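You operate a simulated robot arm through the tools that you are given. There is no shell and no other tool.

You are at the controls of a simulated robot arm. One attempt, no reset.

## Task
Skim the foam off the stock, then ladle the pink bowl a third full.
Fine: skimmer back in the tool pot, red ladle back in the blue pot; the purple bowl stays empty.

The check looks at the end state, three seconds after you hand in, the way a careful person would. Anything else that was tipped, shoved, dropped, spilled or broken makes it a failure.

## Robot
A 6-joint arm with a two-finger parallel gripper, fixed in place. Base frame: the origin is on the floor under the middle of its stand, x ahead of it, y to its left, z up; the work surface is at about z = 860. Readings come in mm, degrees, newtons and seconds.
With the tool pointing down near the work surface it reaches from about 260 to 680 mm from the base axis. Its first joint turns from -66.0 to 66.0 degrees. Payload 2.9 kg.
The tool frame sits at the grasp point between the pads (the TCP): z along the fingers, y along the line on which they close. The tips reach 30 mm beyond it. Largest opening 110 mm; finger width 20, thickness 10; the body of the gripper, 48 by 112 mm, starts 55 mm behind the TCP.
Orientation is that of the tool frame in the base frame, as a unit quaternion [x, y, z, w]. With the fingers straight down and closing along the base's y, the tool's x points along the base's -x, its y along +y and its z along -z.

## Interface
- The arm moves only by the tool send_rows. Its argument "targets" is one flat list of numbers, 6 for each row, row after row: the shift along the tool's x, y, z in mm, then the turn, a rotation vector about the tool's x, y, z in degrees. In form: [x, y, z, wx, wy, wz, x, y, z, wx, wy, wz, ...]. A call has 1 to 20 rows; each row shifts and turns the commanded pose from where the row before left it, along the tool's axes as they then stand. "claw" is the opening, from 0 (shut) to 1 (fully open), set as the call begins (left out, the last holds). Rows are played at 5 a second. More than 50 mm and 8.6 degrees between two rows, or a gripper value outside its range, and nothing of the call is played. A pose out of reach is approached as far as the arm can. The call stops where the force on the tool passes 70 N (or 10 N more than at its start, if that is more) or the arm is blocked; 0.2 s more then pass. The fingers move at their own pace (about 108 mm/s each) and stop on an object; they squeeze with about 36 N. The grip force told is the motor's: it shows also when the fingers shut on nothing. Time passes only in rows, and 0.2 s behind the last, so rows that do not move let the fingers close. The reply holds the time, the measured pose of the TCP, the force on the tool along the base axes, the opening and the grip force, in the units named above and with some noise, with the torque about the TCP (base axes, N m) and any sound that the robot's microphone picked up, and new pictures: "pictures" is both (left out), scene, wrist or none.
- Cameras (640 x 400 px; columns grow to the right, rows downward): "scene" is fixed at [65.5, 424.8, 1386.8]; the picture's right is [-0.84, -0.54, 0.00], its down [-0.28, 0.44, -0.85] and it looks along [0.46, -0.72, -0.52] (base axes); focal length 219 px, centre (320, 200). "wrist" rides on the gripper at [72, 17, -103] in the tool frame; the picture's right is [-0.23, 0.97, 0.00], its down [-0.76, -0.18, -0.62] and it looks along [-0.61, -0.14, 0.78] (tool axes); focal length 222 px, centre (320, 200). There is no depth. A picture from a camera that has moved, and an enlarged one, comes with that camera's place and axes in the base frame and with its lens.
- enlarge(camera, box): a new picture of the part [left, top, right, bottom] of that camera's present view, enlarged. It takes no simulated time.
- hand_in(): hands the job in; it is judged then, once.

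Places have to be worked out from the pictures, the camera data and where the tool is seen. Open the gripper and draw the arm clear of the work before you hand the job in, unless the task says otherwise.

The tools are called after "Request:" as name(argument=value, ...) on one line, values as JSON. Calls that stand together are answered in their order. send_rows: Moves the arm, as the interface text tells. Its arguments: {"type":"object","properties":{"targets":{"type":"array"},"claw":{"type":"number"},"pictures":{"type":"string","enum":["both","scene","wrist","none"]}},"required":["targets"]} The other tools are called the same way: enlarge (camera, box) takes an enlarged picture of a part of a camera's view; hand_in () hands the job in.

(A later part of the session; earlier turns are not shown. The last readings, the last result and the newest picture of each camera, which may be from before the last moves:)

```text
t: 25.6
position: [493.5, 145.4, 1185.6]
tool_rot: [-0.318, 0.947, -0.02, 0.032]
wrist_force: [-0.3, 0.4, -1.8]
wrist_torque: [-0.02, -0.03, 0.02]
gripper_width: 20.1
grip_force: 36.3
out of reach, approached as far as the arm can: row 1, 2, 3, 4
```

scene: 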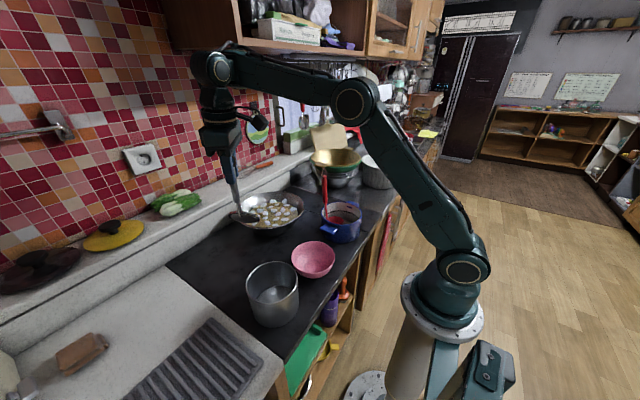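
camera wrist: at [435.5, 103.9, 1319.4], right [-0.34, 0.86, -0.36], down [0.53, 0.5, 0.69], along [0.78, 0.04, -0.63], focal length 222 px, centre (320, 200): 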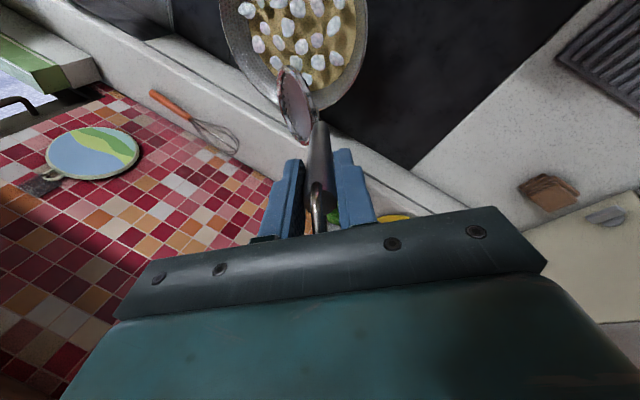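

It is a true limit, not speed. I check whether it depends on the wrist turn: I turn the wrist back to the home heading and try moving inward and down again.

Request:
send_rows(targets=[0, 0, 0, 0, 0, 7.6, 0, 0, 0, 0, 0, 7.6, 0, 0, 0, 0, 0, 7.6, 0, 0, 0, 0, 0, 7.6, 0, 0, 0, 0, 0, 7.6, 10, 0, 10, 0, 0, 0, 10, 0, 10, 0, 0, 0], pictures="scene")

```text
t: 27.2
position: [492.8, 149.2, 1186.0]
tool_rot: [0.008, 0.999, -0.008, 0.038]
wrist_force: [0.3, -0.9, -0.5]
wrist_torque: [0.03, 0.01, -0.03]
gripper_width: 19.8
grip_force: 35.4
out of reach, approached as far as the arm can: row 6, 7
```

scene: 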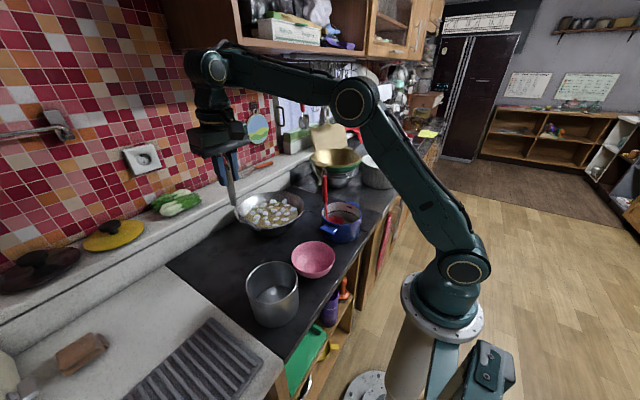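

Still limited at the same place, so it isn't the wrist turn. I now test tilting the tool inward (towards the base) here, to see if the forearm-to-tool angle is what limits.

Request:
send_rows(targets=[0, 0, 0, 0, 5, 0, 0, 0, 0, 0, 5, 0, 0, 0, 10, 0, 0, 0, 0, 0, 10, 0, 0, 0, 0, 0, 10, 0, 0, 0], pictures="none")

```text
t: 28.4
position: [499.4, 150.9, 1156.1]
tool_rot: [0.009, 1.0, -0.015, -0.015]
wrist_force: [0.2, -0.1, -1.8]
wrist_torque: [-0.01, -0.01, -0.01]
gripper_width: 20.1
grip_force: 35.9
out of reach, approached as far as the arm can: row 2
```

Some turns are limited even though the position isn't at its extreme. I look closely at the arm's wrist to understand its joints.

Request:
enlarge(camera="scene", box=[150, 20, 390, 220])

Request:
enlarge(camera="scene", box=[170, 30, 280, 140])

```text
2.00 times, centred on (270, 120) of scene
camera zoom: at [65.5, 424.8, 1386.8], right [-0.84, -0.54, 0.0], down [-0.28, 0.44, -0.85], along [0.46, -0.72, -0.52], focal length 439 px, centre (420, 360)
```

zoom: 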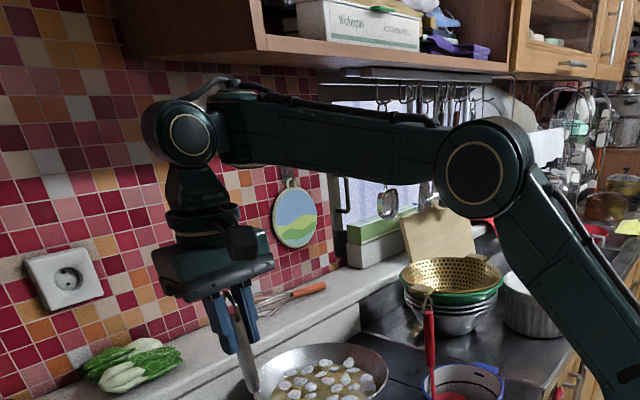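

```text
3.64 times, centred on (225, 85) of scene
camera zoom: at [65.5, 424.8, 1386.8], right [-0.84, -0.54, 0.0], down [-0.28, 0.44, -0.85], along [0.46, -0.72, -0.52], focal length 798 px, centre (666, 618)
```

zoom: 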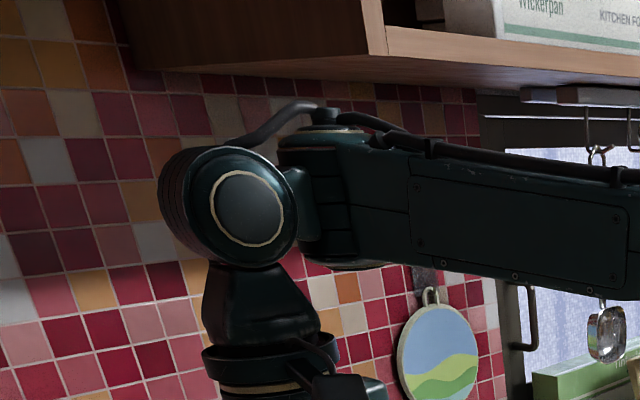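

The close view explains it: the wrist is yaw-pitch-roll, so it is singular when the tool is square to the forearm, and leaning out of the arm's vertical plane is blocked there. I'll cross that angle only with the tool exactly in the arm plane. First I go back up to a clear pose with the tool exactly down.

Request:
send_rows(targets=[15.8, -18.2, -28.8, 0, 0, 0, 15.8, -18.2, -28.8, -1.7, -1.7, 0, 15.8, -18.2, -28.8, 0, 0, 0, 15.8, -18.2, -28.8, 0, 0, 0, 15.8, -18.2, -28.8, 0, 0, 0, 0, 0, 0, 0, 0, 0], pictures="scene")

```text
t: 29.8
position: [419.1, 62.1, 1301.4]
tool_rot: [0.008, 1.0, 0.0, -0.001]
wrist_force: [-1.0, 0.5, -1.0]
wrist_torque: [-0.01, -0.01, -0.02]
gripper_width: 20.1
grip_force: 35.7
```

scene: 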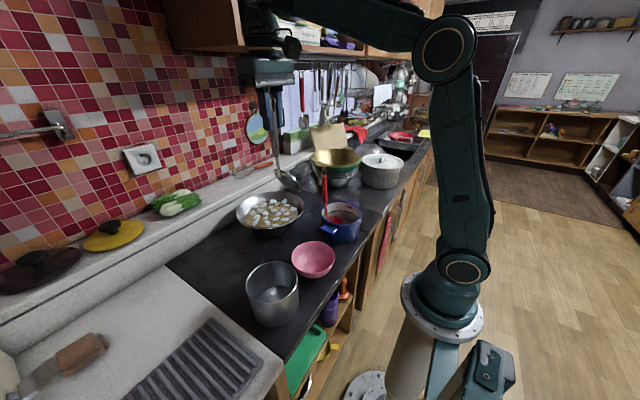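

No limits here. Now I roll the tool by -86° so the skimmer's bowl points outward in the arm plane.

Request:
send_rows(targets=[0, 0, 0, 0, 0, -8.5, 0, 0, 0, 0, 0, -8.5, 0, 0, 0, 0, 0, -8.5, 0, 0, 0, 0, 0, -8.5, 0, 0, 0, 0, 0, -8.5, 0, 0, 0, 0, 0, -8.5, 0, 0, 0, 0, 0, -8.5, 0, 0, 0, 0, 0, -8.5, 0, 0, 0, 0, 0, -8.5, 0, 0, 0, 0, 0, -8.5, 0, 0, 0, 0, 0, -1.3, 0, 0, 0, 0, 0, 0])

```text
t: 32.4
position: [419.7, 63.0, 1302.4]
tool_rot: [-0.678, 0.735, 0.0, 0.0]
wrist_force: [0.0, 0.1, -0.4]
wrist_torque: [0.0, 0.01, -0.01]
gripper_width: 19.9
grip_force: 36.5
camera wrist: at [396.1, -9.3, 1404.9], right [-0.95, 0.3, 0.0], down [0.24, 0.75, 0.62], along [0.19, 0.59, -0.78], focal length 222 px, centre (320, 200)
```

scene: 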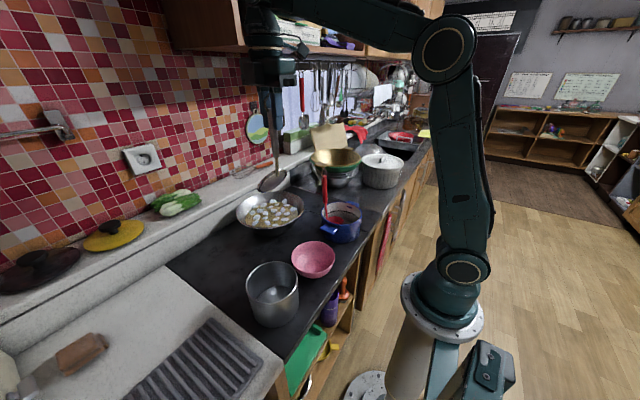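
wrist: 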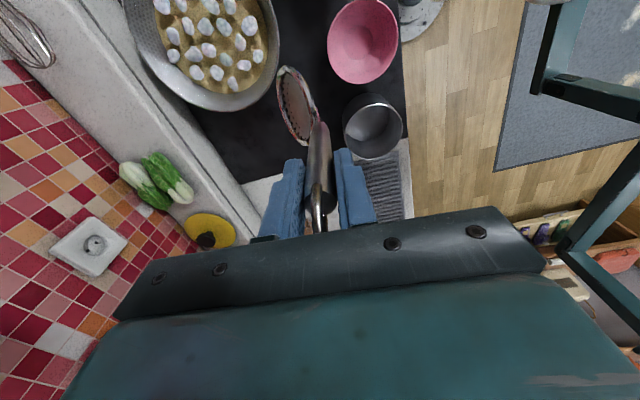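

The bowl now faces outward. I shift to the arm plane through the pan (heading -4.6°) and then tilt the tool outward step by step, watching for limits.

Request:
send_rows(targets=[48.3, -3.9, 0, 0, 0, 0, 48.3, -3.9, 0, 0, 0, 0, 0, 0, 0, 7.5, 0, 0, 0, 0, 0, 7.5, 0, 0, 0, 0, 0, 7.5, 0, 0, 0, 0, 0, 7.5, 0, 0, 0, 0, 0, 7.5, 0, 0, 0, 0, 0, 7.5, 0, 0])

```text
t: 34.2
position: [419.2, -34.4, 1302.0]
tool_rot: [-0.626, 0.679, -0.282, 0.26]
wrist_force: [-0.1, 0.0, -1.4]
wrist_torque: [0.01, 0.11, 0.02]
gripper_width: 20.1
grip_force: 36.1
camera wrist: at [328.3, -100.3, 1362.6], right [-0.67, 0.28, -0.69], down [-0.25, 0.78, 0.57], along [0.7, 0.55, -0.45], focal length 222 px, centre (320, 200)
```

scene: 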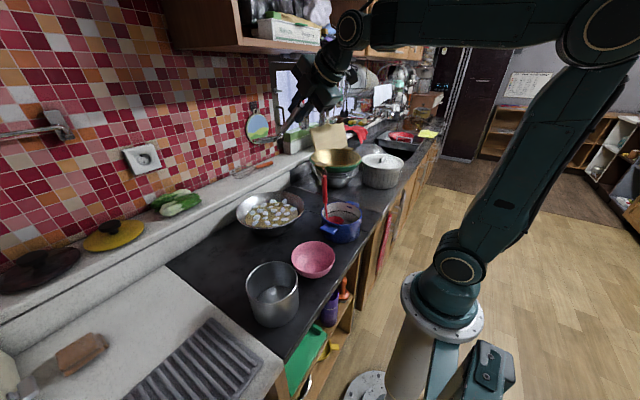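
wrist: 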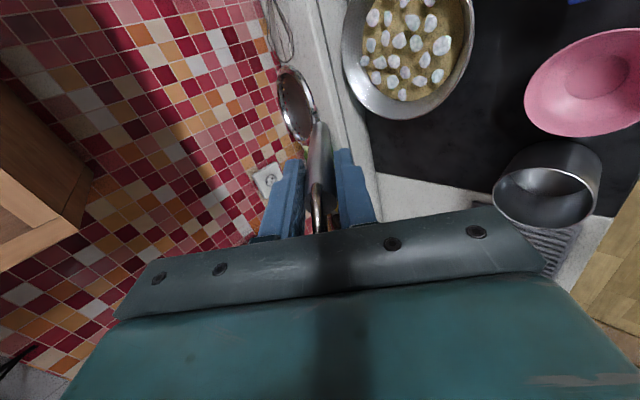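

The crossing worked with no limits. I check the skimmer bowl's attitude closely in both views before descending.

Request:
enlarge(camera="scene", box=[220, 50, 380, 170])

Request:
enlarge(camera="wrist", box=[250, 40, 400, 250])

```text
3.33 times, centred on (300, 110) of scene
camera zoom: at [65.5, 424.8, 1386.8], right [-0.84, -0.54, 0.0], down [-0.28, 0.44, -0.85], along [0.46, -0.72, -0.52], focal length 731 px, centre (387, 500)
```

zoom: 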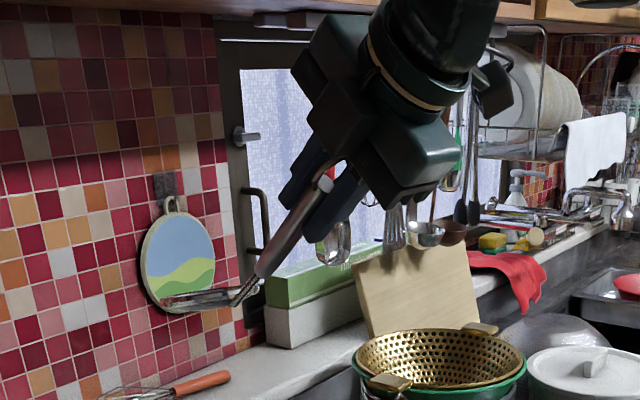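

```text
1.90 times, centred on (325, 145) of wrist
camera zoom: at [328.3, -100.3, 1362.6], right [-0.67, 0.28, -0.69], down [-0.25, 0.78, 0.57], along [0.7, 0.55, -0.45], focal length 423 px, centre (310, 305)
```

zoom: 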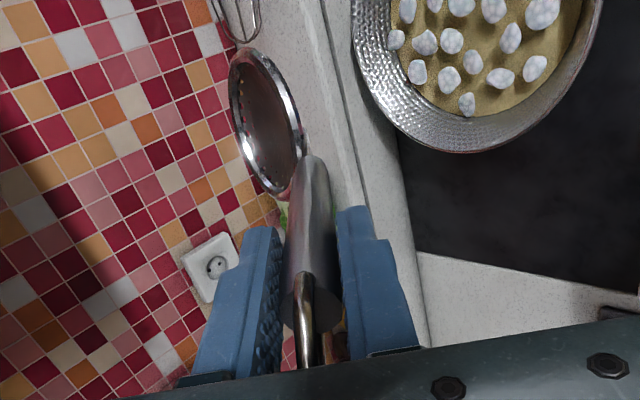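

The predicted bowl position matches the picture to within a couple of mm, and the bowl is nearly level here. I descend to hover about 50 mm above the pan's rim with the bowl over the near half of the stock.

Request:
send_rows(targets=[0, 28.3, 28.3, 0, 0, 0, 0, 28.3, 28.3, 0, 0, 0, 0, 28.3, 28.3, 0, 0, 0, 0, 28.3, 28.3, 0, 0, 0, 0, 21, 28, -5, 0, 0, 0, 0, 0, 0, 0, 0])

Request:
enlarge(camera="scene", box=[210, 130, 370, 250])

Request:
enlarge(camera="wrist", box=[200, 0, 440, 200])

```text
t: 35.6
position: [425.1, -36.2, 1106.3]
tool_rot: [-0.637, 0.69, -0.251, 0.232]
wrist_force: [-0.6, -0.4, -0.9]
wrist_torque: [0.01, 0.04, -0.01]
gripper_width: 19.9
grip_force: 35.5
camera wrist: at [339.3, -101.4, 1174.6], right [-0.73, 0.29, -0.63], down [-0.2, 0.78, 0.59], along [0.66, 0.56, -0.51], focal length 222 px, centre (320, 200)
```

scene: 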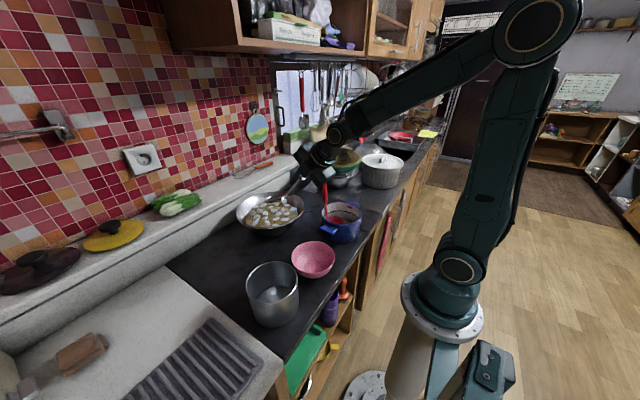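
wrist: 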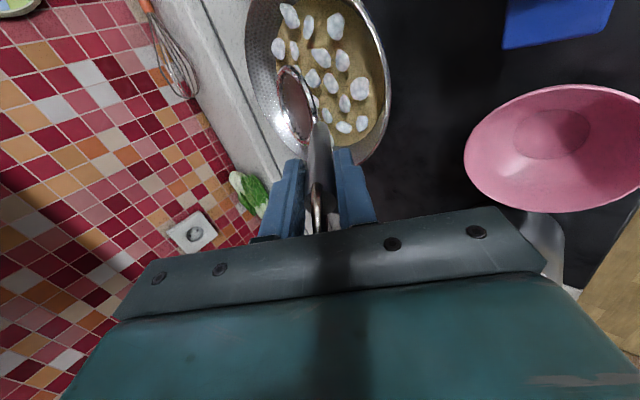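

```text
3.33 times, centred on (290, 190) of scene
camera zoom: at [65.5, 424.8, 1386.8], right [-0.84, -0.54, 0.0], down [-0.28, 0.44, -0.85], along [0.46, -0.72, -0.52], focal length 731 px, centre (420, 233)
```

zoom: 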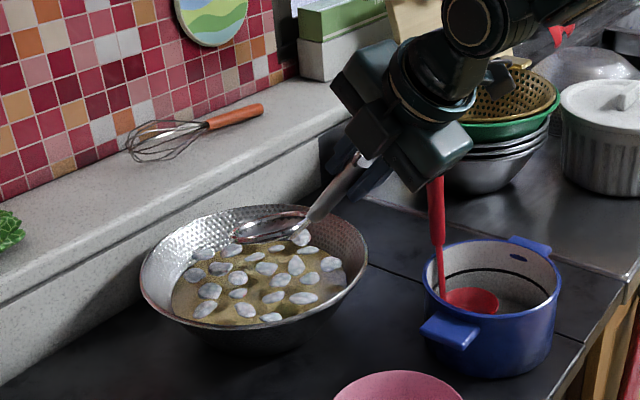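

```text
2.00 times, centred on (320, 100) of wrist
camera zoom: at [339.3, -101.4, 1174.6], right [-0.73, 0.29, -0.63], down [-0.2, 0.78, 0.59], along [0.66, 0.56, -0.51], focal length 444 px, centre (320, 400)
```

zoom: 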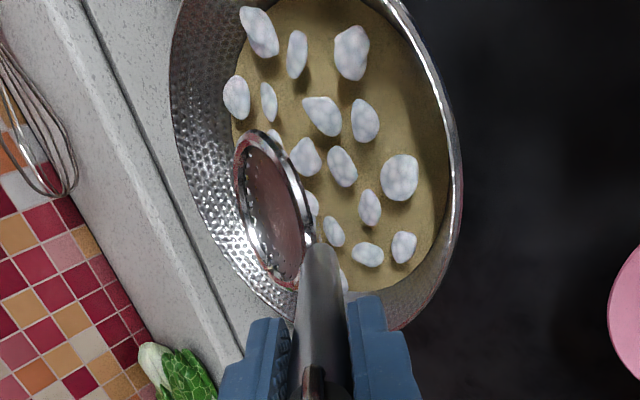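

I can now read the lumps' positions (x ≈ 521–677, y ≈ -136…34, surface about z 907; pan centre about (583,-49), rim z ≈ 938, R ≈ 124). For the first scoop I stand the skimmer up so it can slide in along the near wall, tip first.

Request:
send_rows(targets=[0, -13.4, -7.3, -8.2, 0, 0, 0, -11.7, -6.1, -8, 0, 0, 0, -12.1, -3.9, -8, 0, 0, 0, -11, -2.5, -8, 0, 0, 0, -12, -0.5, -8, 0, 0, 0, 0, 0, 0, 0, 0])

Request:
enlarge(camera="scene", box=[210, 130, 370, 250])

Request:
enlarge(camera="wrist", box=[200, 0, 440, 200])

```text
t: 37.0
position: [469.1, -38.4, 1148.2]
tool_rot: [-0.678, 0.735, 0.002, -0.002]
wrist_force: [-0.9, -0.4, -0.9]
wrist_torque: [-0.01, 0.06, -0.02]
gripper_width: 20.1
grip_force: 35.7
camera wrist: at [445.5, -110.5, 1252.1], right [-0.95, 0.3, 0.0], down [0.24, 0.74, 0.62], along [0.19, 0.59, -0.78], focal length 222 px, centre (320, 200)
```

scene: 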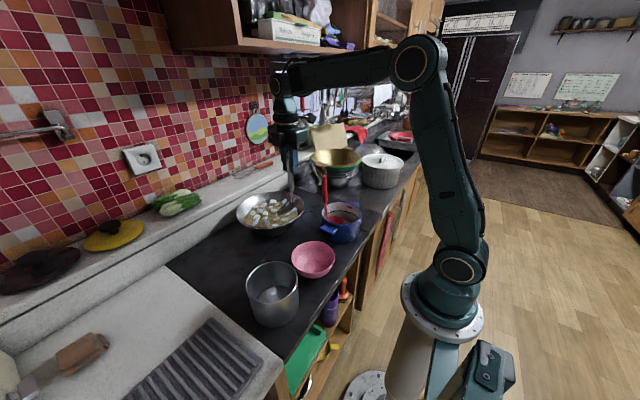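
wrist: 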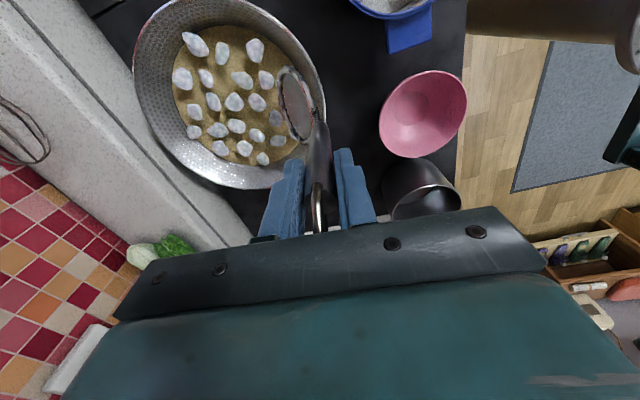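

```text
3.33 times, centred on (290, 190) of scene
camera zoom: at [65.5, 424.8, 1386.8], right [-0.84, -0.54, 0.0], down [-0.28, 0.44, -0.85], along [0.46, -0.72, -0.52], focal length 731 px, centre (420, 233)
```

zoom: 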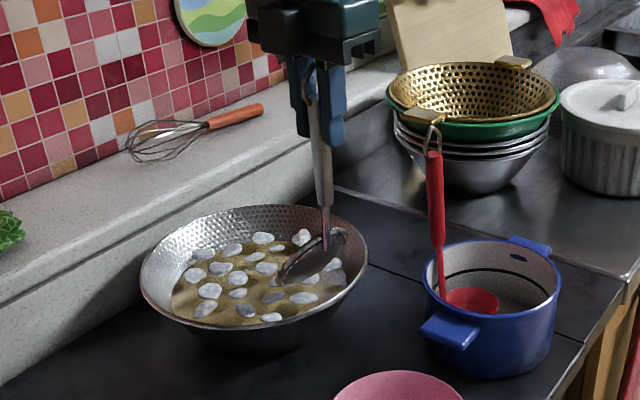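

```text
2.00 times, centred on (320, 100) of wrist
camera zoom: at [445.5, -110.5, 1252.1], right [-0.95, 0.3, 0.0], down [0.24, 0.74, 0.62], along [0.19, 0.59, -0.78], focal length 444 px, centre (320, 400)
```

zoom: 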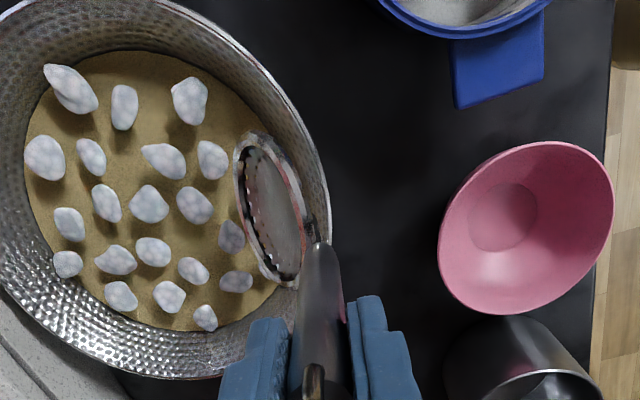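

The near-wall gap is free, and lumps sit just beyond it. I slide the skimmer in and sweep it under the lumps, rotating it towards level.

Request:
send_rows(targets=[0, -2.15, 17.6, 0, 0, 0, 0, -2.15, 17.6, 0, 0, 0, 0, 16.8, 13.2, 8, 0, 0, 0, 17.2, 15.2, 8, 0, 0, 0, 15.7, 16.8, 8, 0, 0, 0, 16.1, 17.3, 8, 0, 0, 0, 14.6, 16.8, 8, 0, 0, 0, 12.6, 19.8, 8, 0, 0, 0, 6, 19.8, 6, 0, 0])

Request:
enlarge(camera="scene", box=[210, 150, 350, 250])

Request:
enlarge(camera="wrist", box=[200, 0, 440, 200])

```text
t: 39.0
position: [432.8, -34.0, 976.9]
tool_rot: [-0.604, 0.655, -0.334, 0.307]
wrist_force: [6.9, 0.5, 5.3]
wrist_torque: [0.01, -0.29, 0.05]
gripper_width: 20.1
grip_force: 36.3
camera wrist: at [332.4, -100.5, 1024.0], right [-0.55, 0.27, -0.79], down [-0.34, 0.79, 0.51], along [0.76, 0.55, -0.35], focal length 222 px, centre (320, 200)
```

scene: 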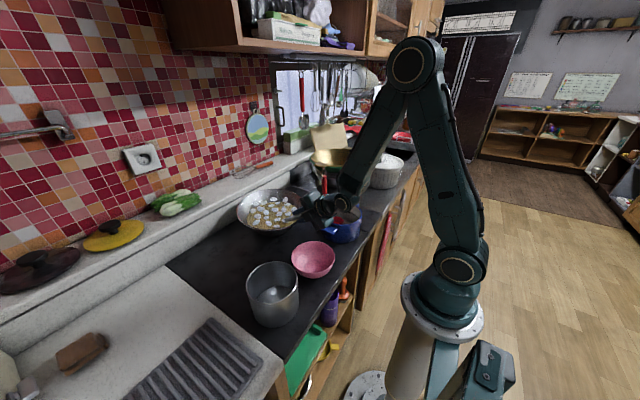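
wrist: 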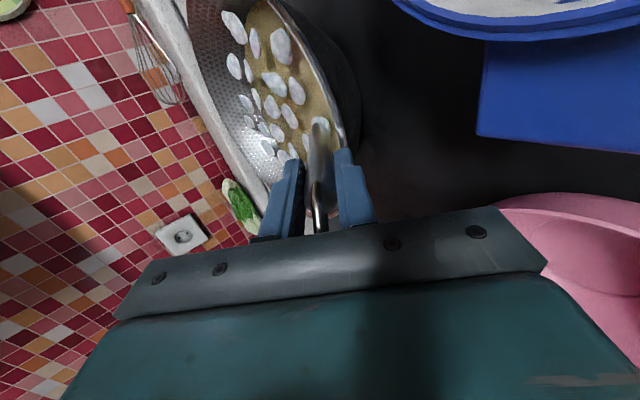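

```text
4.00 times, centred on (280, 200) of scene
camera zoom: at [65.5, 424.8, 1386.8], right [-0.84, -0.54, 0.0], down [-0.28, 0.44, -0.85], along [0.46, -0.72, -0.52], focal length 877 px, centre (480, 200)
```

zoom: 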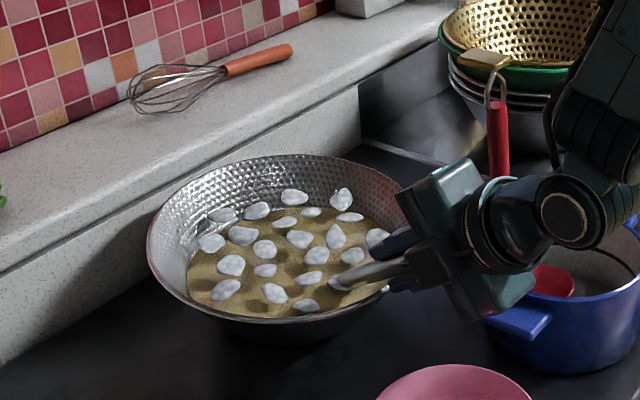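

```text
2.00 times, centred on (320, 100) of wrist
camera zoom: at [332.4, -100.5, 1024.0], right [-0.55, 0.27, -0.79], down [-0.34, 0.79, 0.51], along [0.76, 0.55, -0.35], focal length 444 px, centre (320, 400)
```

zoom: 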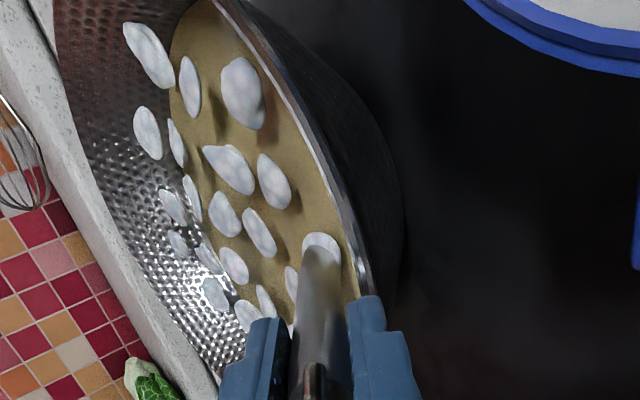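

The skimmer is under the surface near the middle of the pan and the lumps are still floating above it; the pan hasn't moved. I level it and lift slowly straight up.

Request:
send_rows(targets=[0, 0, 0, 2, 0, 0, 0, -8.3, -5.6, 0, 0, 0, 0, -8.3, -5.6, 0, 0, 0, 0, -8.3, -5.6, 0, 0, 0, 0, -8.3, -5.6, 0, 0, 0, 0, -8.3, -5.6, 0, 0, 0, 0, -8.3, -5.6, 0, 0, 0])

Request:
enlarge(camera="scene", box=[210, 150, 350, 250])

Request:
enlarge(camera="wrist", box=[200, 0, 440, 200])

```text
t: 40.6
position: [433.7, -35.7, 1037.2]
tool_rot: [-0.6, 0.649, -0.344, 0.317]
wrist_force: [-0.2, 1.0, 0.2]
wrist_torque: [0.04, 0.06, 0.03]
gripper_width: 19.9
grip_force: 36.3
camera wrist: at [331.3, -101.1, 1081.2], right [-0.53, 0.27, -0.81], down [-0.35, 0.79, 0.5], along [0.77, 0.55, -0.32], focal length 222 px, centre (320, 200)
```

scene: 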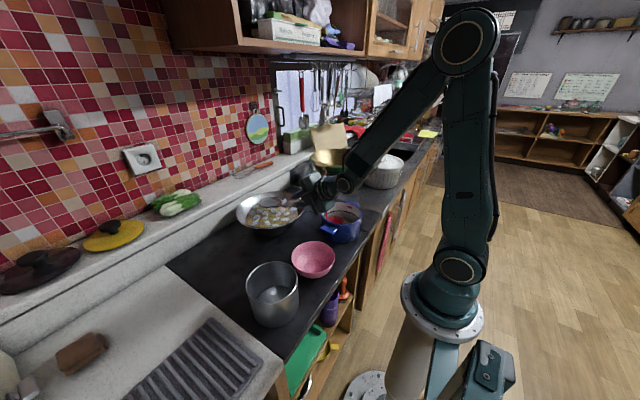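
wrist: 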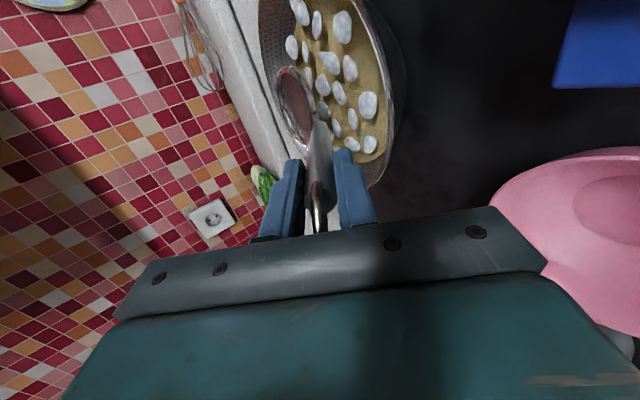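

```text
4.00 times, centred on (280, 200) of scene
camera zoom: at [65.5, 424.8, 1386.8], right [-0.84, -0.54, 0.0], down [-0.28, 0.44, -0.85], along [0.46, -0.72, -0.52], focal length 877 px, centre (480, 200)
```

zoom: 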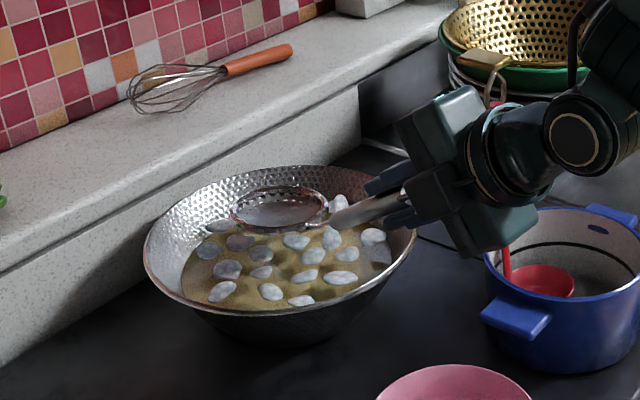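

```text
2.00 times, centred on (320, 100) of wrist
camera zoom: at [331.3, -101.1, 1081.2], right [-0.53, 0.27, -0.81], down [-0.35, 0.79, 0.5], along [0.77, 0.55, -0.32], focal length 444 px, centre (320, 400)
```

zoom: 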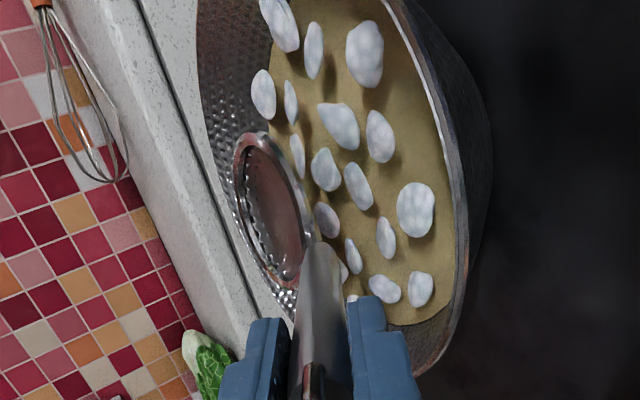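

The skimmer looks empty, and while submerged the fingertips/handle evidently touched the pan's near rim (it sits back in its place now). I look closer at the bowl and lumps before the next pass.

Request:
enlarge(camera="scene", box=[230, 180, 310, 240])

Request:
enlarge(camera="wrist", box=[250, 40, 350, 160])

```text
6.67 times, centred on (270, 210) of scene
camera zoom: at [65.5, 424.8, 1386.8], right [-0.84, -0.54, 0.0], down [-0.28, 0.44, -0.85], along [0.46, -0.72, -0.52], focal length 1462 px, centre (653, 133)
```

zoom: 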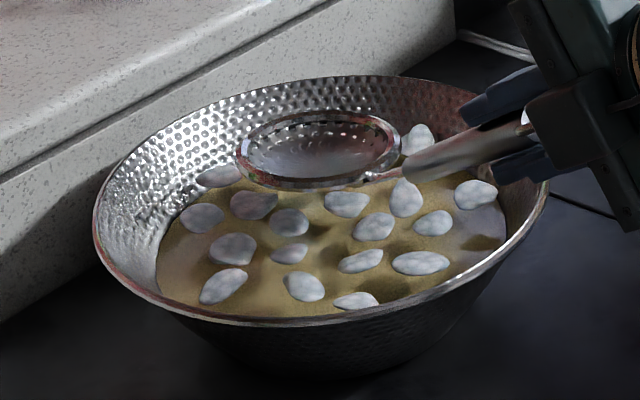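

```text
3.33 times, centred on (300, 100) of wrist
camera zoom: at [331.3, -101.1, 1081.2], right [-0.53, 0.27, -0.81], down [-0.35, 0.79, 0.5], along [0.77, 0.55, -0.32], focal length 740 px, centre (387, 533)
```

zoom: 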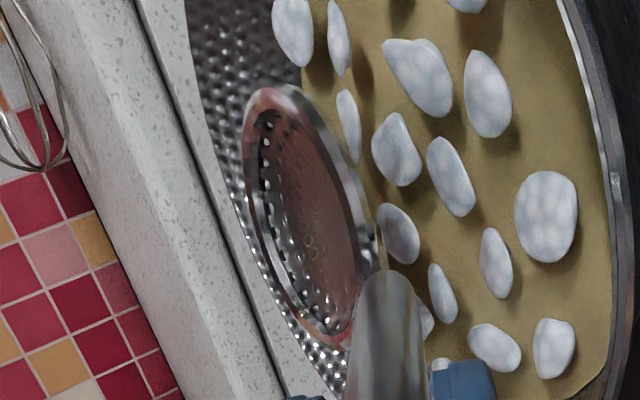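

The lumps still in view are at exactly the same places as at the start, so the upward pass did not pick those up. I bring the skimmer back to the upright hover to see the whole surface and count what is left.

Request:
send_rows(targets=[0, -25.9, -24.1, -8, 0, 0, 0, -20.4, -21.2, -8, 0, 0, 0, -14.4, -10.1, -8, 0, 0, 0, -12.8, -7.8, -8, 0, 0, 0, -12.1, -3.9, -8, 0, 0, 0, -11, -2.5, -8, 0, 0, 0, -12, -0.5, -8, 0, 0, 0, 0, 0, 0, 0, 0])

Request:
enlarge(camera="scene", box=[230, 180, 310, 240])

Request:
enlarge(camera="wrist", box=[200, 0, 440, 200])

```text
t: 42.4
position: [467.5, -38.7, 1146.8]
tool_rot: [-0.678, 0.735, 0.002, -0.002]
wrist_force: [0.0, 0.1, -0.4]
wrist_torque: [-0.01, 0.01, -0.01]
gripper_width: 20.3
grip_force: 36.1
camera wrist: at [445.0, -110.2, 1251.4], right [-0.95, 0.3, 0.0], down [0.24, 0.74, 0.62], along [0.19, 0.59, -0.78], focal length 222 px, centre (320, 200)
```

scene: 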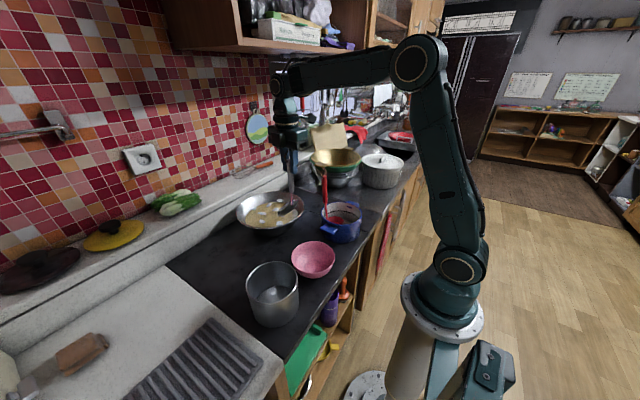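
wrist: 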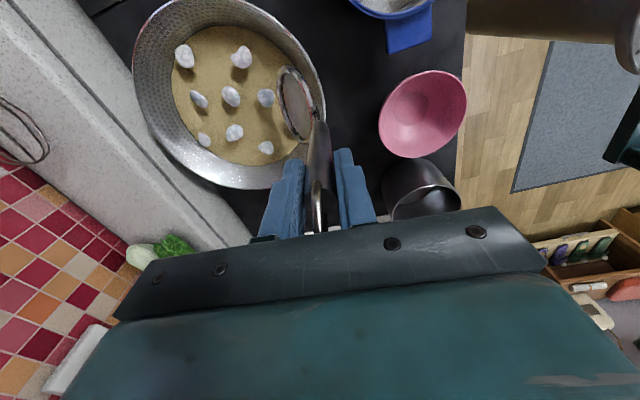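

```text
6.67 times, centred on (270, 210) of scene
camera zoom: at [65.5, 424.8, 1386.8], right [-0.84, -0.54, 0.0], down [-0.28, 0.44, -0.85], along [0.46, -0.72, -0.52], focal length 1462 px, centre (653, 133)
```

zoom: 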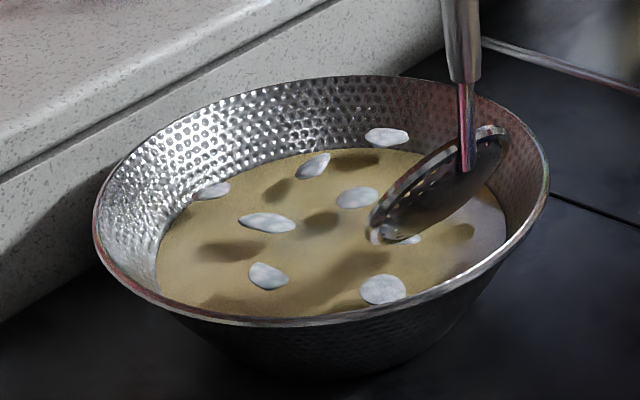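

```text
2.00 times, centred on (320, 100) of wrist
camera zoom: at [445.0, -110.2, 1251.4], right [-0.95, 0.3, 0.0], down [0.24, 0.74, 0.62], along [0.19, 0.59, -0.78], focal length 444 px, centre (320, 400)
```

zoom: 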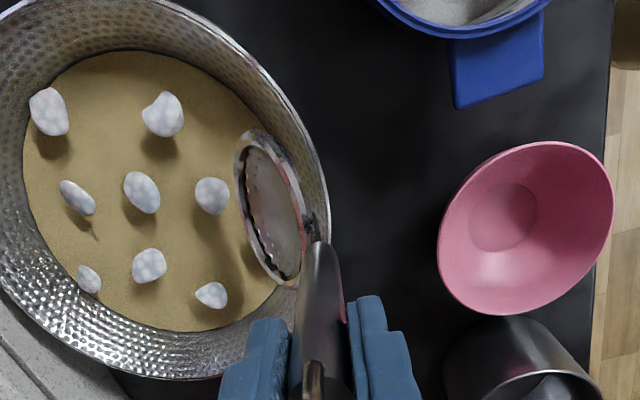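

Good news: the lumps on the surface have dropped from about 22 to about 9, so the pass did skim foam; the display follows the amount left. I repeat the pass, this time with a steeper handle so nothing touches the pan's near rim, and add a sideways sweep.

Request:
send_rows(targets=[0, -2.95, 16.9, 0, 0, 0, 0, -2.95, 16.9, 0, 0, 0, 0, 16.8, 13.2, 8, 0, 0, 0, 17.2, 15.2, 8, 0, 0, 0, 15.7, 16.8, 8, 0, 0, 0, 16.1, 17.3, 8, 0, 0, 0, 14.6, 16.8, 8, 0, 0, 0, 12.6, 19.8, 8, 0, 0, 0, -10.7, 19.6, 2, 0, 0, 0, -6.4, 7.7, 0, 0, 0])

Request:
enlarge(camera="scene", box=[230, 180, 310, 240])

```text
t: 44.6
position: [453.9, -37.8, 990.3]
tool_rot: [-0.616, 0.667, -0.309, 0.285]
wrist_force: [0.2, -0.4, -0.7]
wrist_torque: [0.03, 0.09, -0.01]
gripper_width: 20.0
grip_force: 36.1
camera wrist: at [358.5, -103.2, 1043.5], right [-0.61, 0.28, -0.74], down [-0.3, 0.79, 0.54], along [0.73, 0.55, -0.4], focal length 222 px, centre (320, 200)
```

scene: 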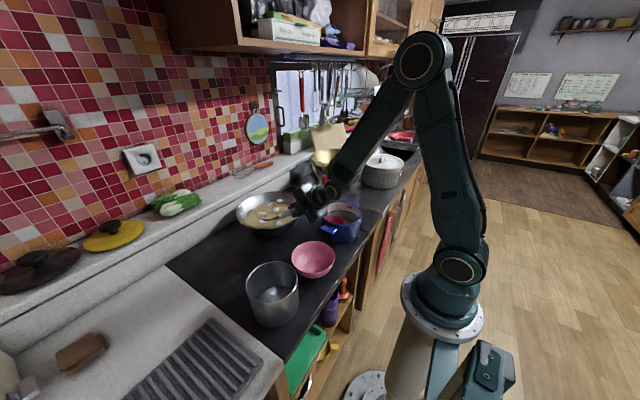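
wrist: 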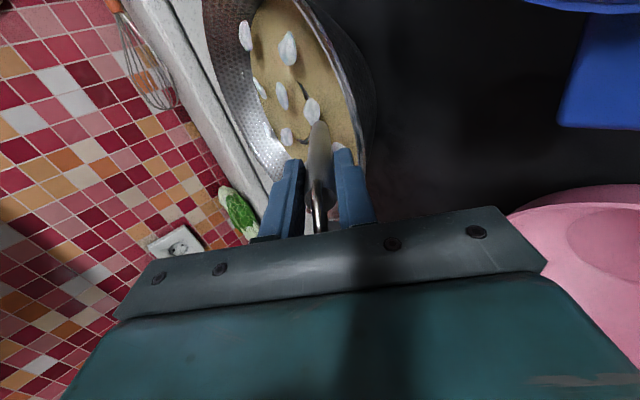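

```text
6.67 times, centred on (270, 210) of scene
camera zoom: at [65.5, 424.8, 1386.8], right [-0.84, -0.54, 0.0], down [-0.28, 0.44, -0.85], along [0.46, -0.72, -0.52], focal length 1462 px, centre (653, 133)
```

zoom: 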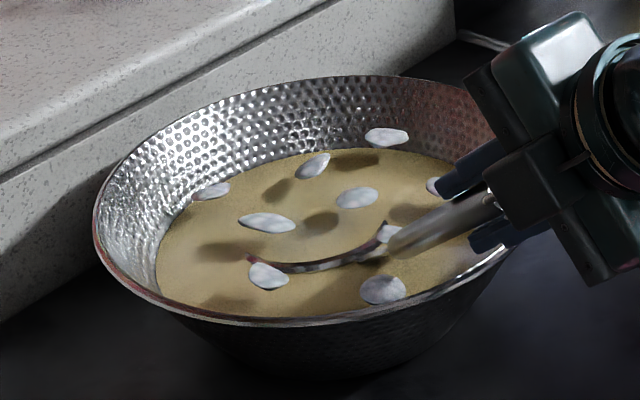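

No contact this time and the rim just breaks the surface. I sweep sideways both ways along the surface, then lift and let it drain.

Request:
send_rows(targets=[15, 0, 0, 0, 0, 0, 15, 0, 0, 0, 0, 0, -15, 0, 0, 0, 0, 0, -15, 0, 0, 0, 0, 0, -15, 0, 0, 0, 0, 0, -15, 0, 0, 0, 0, 0, 15, 0, 0, 0, 0, 0, 15, 0, 0, 0, 0, 0, 0, -9.2, -7.7, 0, 0, 0, 0, -9.2, -7.7, 0, 0, 0, 0, -9.2, -7.7, 0, 0, 0, 0, -9.2, -7.7, 0, 0, 0, 0, -9.2, -7.7, 0, 0, 0, 0, -9.2, -7.7, 0, 0, 0])

Request:
enlarge(camera="scene", box=[230, 180, 310, 240])

Request:
enlarge(camera="wrist", box=[200, 0, 440, 200])

```text
t: 47.6
position: [457.3, -37.5, 1060.8]
tool_rot: [-0.615, 0.666, -0.309, 0.286]
wrist_force: [-0.6, -0.2, -0.2]
wrist_torque: [0.03, 0.07, 0.0]
gripper_width: 20.1
grip_force: 35.4
camera wrist: at [359.1, -103.3, 1115.6], right [-0.61, 0.28, -0.74], down [-0.3, 0.79, 0.54], along [0.73, 0.55, -0.4], focal length 222 px, centre (320, 200)
```

scene: 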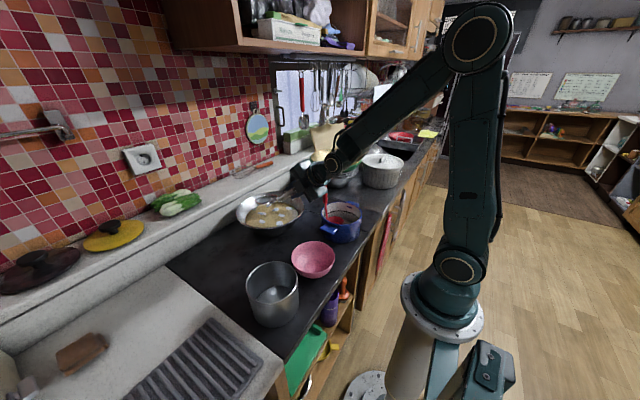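
wrist: 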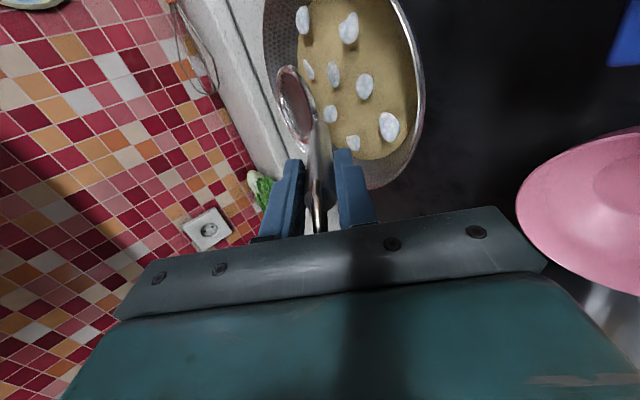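

```text
6.67 times, centred on (270, 210) of scene
camera zoom: at [65.5, 424.8, 1386.8], right [-0.84, -0.54, 0.0], down [-0.28, 0.44, -0.85], along [0.46, -0.72, -0.52], focal length 1462 px, centre (653, 133)
```

zoom: 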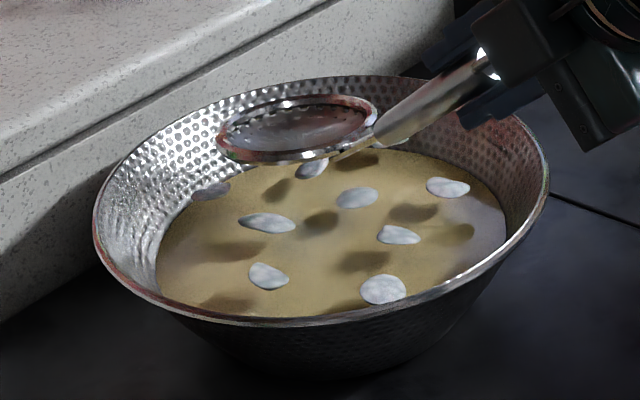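

```text
2.00 times, centred on (320, 100) of wrist
camera zoom: at [359.1, -103.3, 1115.6], right [-0.61, 0.28, -0.74], down [-0.3, 0.79, 0.54], along [0.73, 0.55, -0.4], focal length 444 px, centre (320, 400)
```

zoom: 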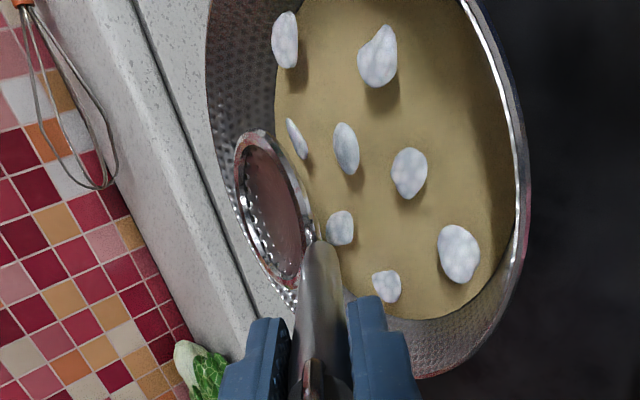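

The lumps haven't changed yet; last time the change showed only after moving on. I wait a second above the pan and look again.

Request:
send_rows(targets=[0, 0, 0, 0, 0, 0, 0, 0, 0, 0, 0, 0, 0, 0, 0, 0, 0, 0, 0, 0, 0, 0, 0, 0, 0, 0, 0, 0, 0, 0], pictures="none")

Request:
enlarge(camera="scene", box=[230, 180, 310, 240])

```text
t: 48.8
position: [456.1, -37.8, 1061.5]
tool_rot: [-0.615, 0.667, -0.31, 0.285]
wrist_force: [0.0, -0.4, -0.3]
wrist_torque: [0.01, 0.03, 0.03]
gripper_width: 20.3
grip_force: 35.6
```

```text
6.67 times, centred on (270, 210) of scene
camera zoom: at [65.5, 424.8, 1386.8], right [-0.84, -0.54, 0.0], down [-0.28, 0.44, -0.85], along [0.46, -0.72, -0.52], focal length 1462 px, centre (653, 133)
```

zoom: 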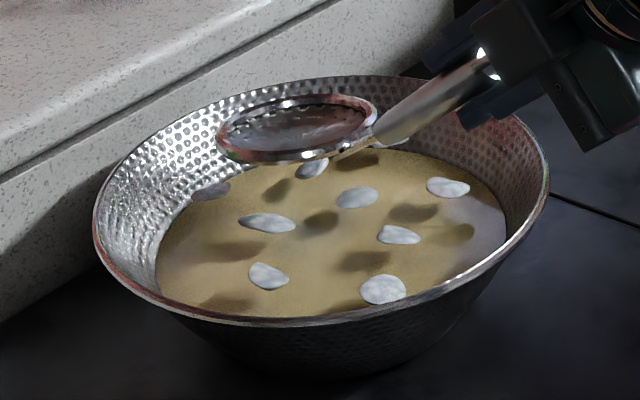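

No change with time alone. I raise the skimmer another 45 mm while keeping it level to see if clearing the pan is what counts.

Request:
send_rows(targets=[0, -11.5, -9.6, 0, 0, 0, 0, -11.5, -9.6, 0, 0, 0, 0, -11.5, -9.6, 0, 0, 0, 0, 0, 0, 0, 0, 0], pictures="none")

Request:
enlarge(camera="scene", box=[230, 160, 310, 240])

```text
t: 49.8
position: [455.1, -36.9, 1107.6]
tool_rot: [-0.615, 0.667, -0.309, 0.285]
wrist_force: [-0.4, 0.8, -1.2]
wrist_torque: [0.02, 0.04, -0.01]
gripper_width: 20.0
grip_force: 36.1
```

```text
5.00 times, centred on (270, 200) of scene
camera zoom: at [65.5, 424.8, 1386.8], right [-0.84, -0.54, 0.0], down [-0.28, 0.44, -0.85], along [0.46, -0.72, -0.52], focal length 1097 px, centre (570, 200)
```

zoom: 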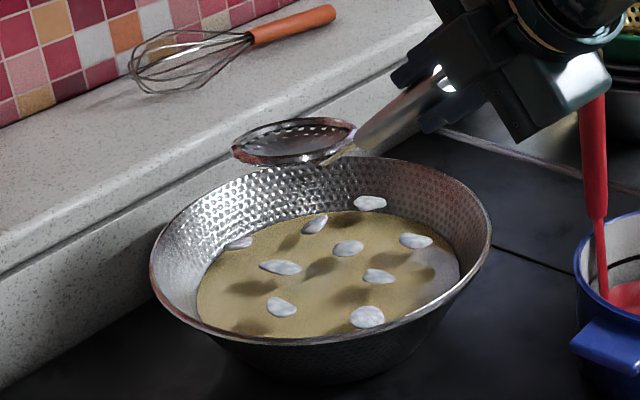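

Still nothing, so the second pass (rim only half under) apparently caught nothing. I dip again, straight down but deeper so the whole rim is submerged, then level it while lifting like the first time.

Request:
send_rows(targets=[0, 13.4, 15.2, 0, 0, 0, 0, 15.3, 12.9, 0, 0, 0, 0, 15.3, 12.9, 0, 0, 0, 0, 15.3, 12.9, 0, 0, 0, 0, 15.3, 12.9, 0, 0, 0, 0, 15.3, 12.9, 0, 0, 0, 0, 5.8, 4.8, 0, 0, 0, 0, 0, 0, 0, 0, 0], pictures="scene")

Request:
enlarge(camera="scene", box=[230, 160, 310, 240])

```text
t: 51.6
position: [457.6, -37.7, 979.8]
tool_rot: [-0.615, 0.667, -0.31, 0.285]
wrist_force: [0.6, 0.7, -0.9]
wrist_torque: [0.03, 0.07, -0.02]
gripper_width: 20.4
grip_force: 35.8
```

scene: 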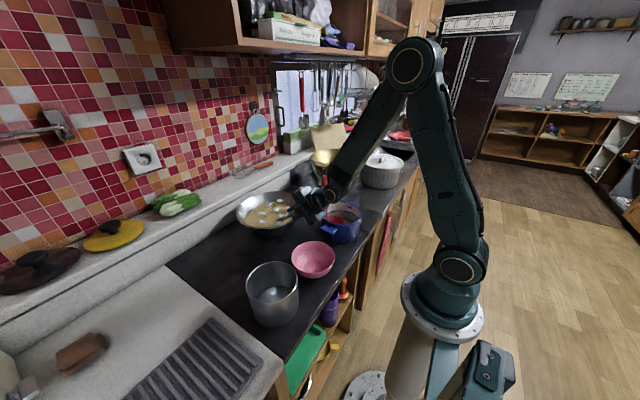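

```text
5.00 times, centred on (270, 200) of scene
camera zoom: at [65.5, 424.8, 1386.8], right [-0.84, -0.54, 0.0], down [-0.28, 0.44, -0.85], along [0.46, -0.72, -0.52], focal length 1097 px, centre (570, 200)
```

zoom: 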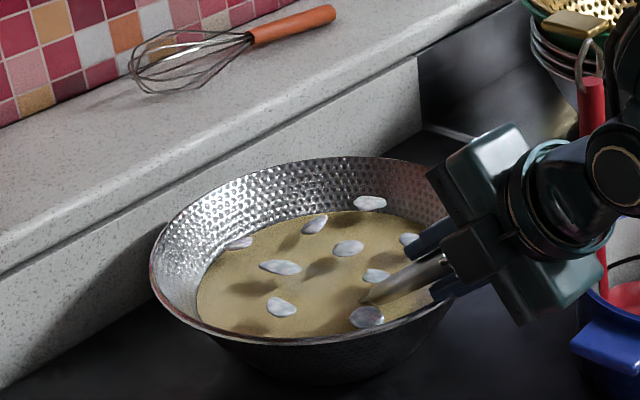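

The bowl is fully under now with no contact. I level it while raising it slowly out.

Request:
send_rows(targets=[0, 2.3, -3.6, 3, 0, 0, 0, 2.3, -3.6, 3, 0, 0, 0, -8.3, -5.6, 0, 0, 0, 0, -8.3, -5.6, 0, 0, 0, 0, -8.3, -5.6, 0, 0, 0, 0, -8.3, -5.6, 0, 0, 0, 0, -8.3, -5.6, 0, 0, 0, 0, -8.3, -5.6, 0, 0, 0, 0, 0, 0, 0, 0, 0, 0, 0, 0, 0, 0, 0, 0, 0, 0, 0, 0, 0])

Request:
enlarge(camera="scene", box=[230, 160, 310, 240])

Request:
enlarge(camera="wrist", box=[200, 0, 440, 200])

```text
t: 54.0
position: [450.4, -37.3, 1039.9]
tool_rot: [-0.599, 0.65, -0.343, 0.317]
wrist_force: [0.1, 0.6, -0.7]
wrist_torque: [-0.01, 0.07, 0.02]
gripper_width: 20.0
grip_force: 35.7
camera wrist: at [348.4, -102.4, 1084.7], right [-0.53, 0.27, -0.81], down [-0.35, 0.79, 0.5], along [0.77, 0.55, -0.32], focal length 222 px, centre (320, 200)
```

scene: 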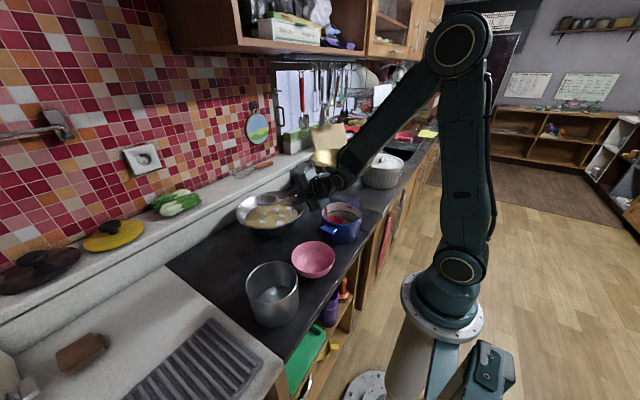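
wrist: 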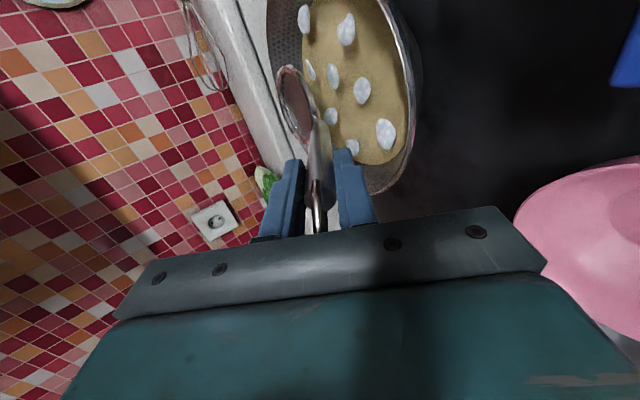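

```text
5.00 times, centred on (270, 200) of scene
camera zoom: at [65.5, 424.8, 1386.8], right [-0.84, -0.54, 0.0], down [-0.28, 0.44, -0.85], along [0.46, -0.72, -0.52], focal length 1097 px, centre (570, 200)
```

zoom: 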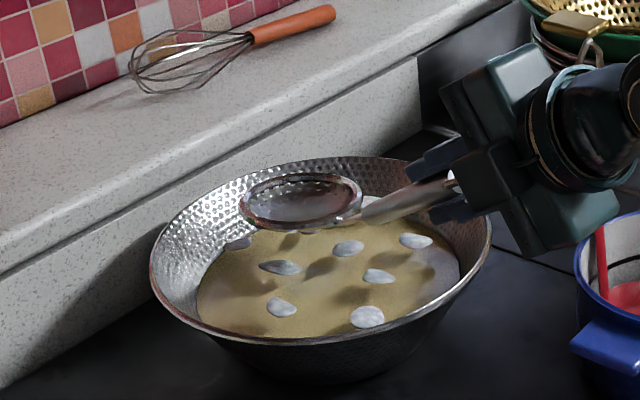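

```text
2.00 times, centred on (320, 100) of wrist
camera zoom: at [348.4, -102.4, 1084.7], right [-0.53, 0.27, -0.81], down [-0.35, 0.79, 0.5], along [0.77, 0.55, -0.32], focal length 444 px, centre (320, 400)
```

zoom: 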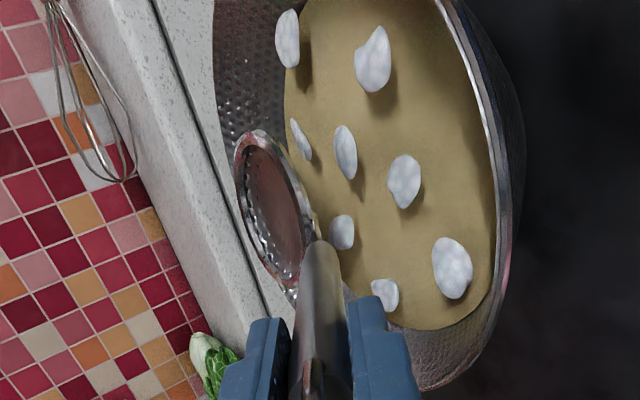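

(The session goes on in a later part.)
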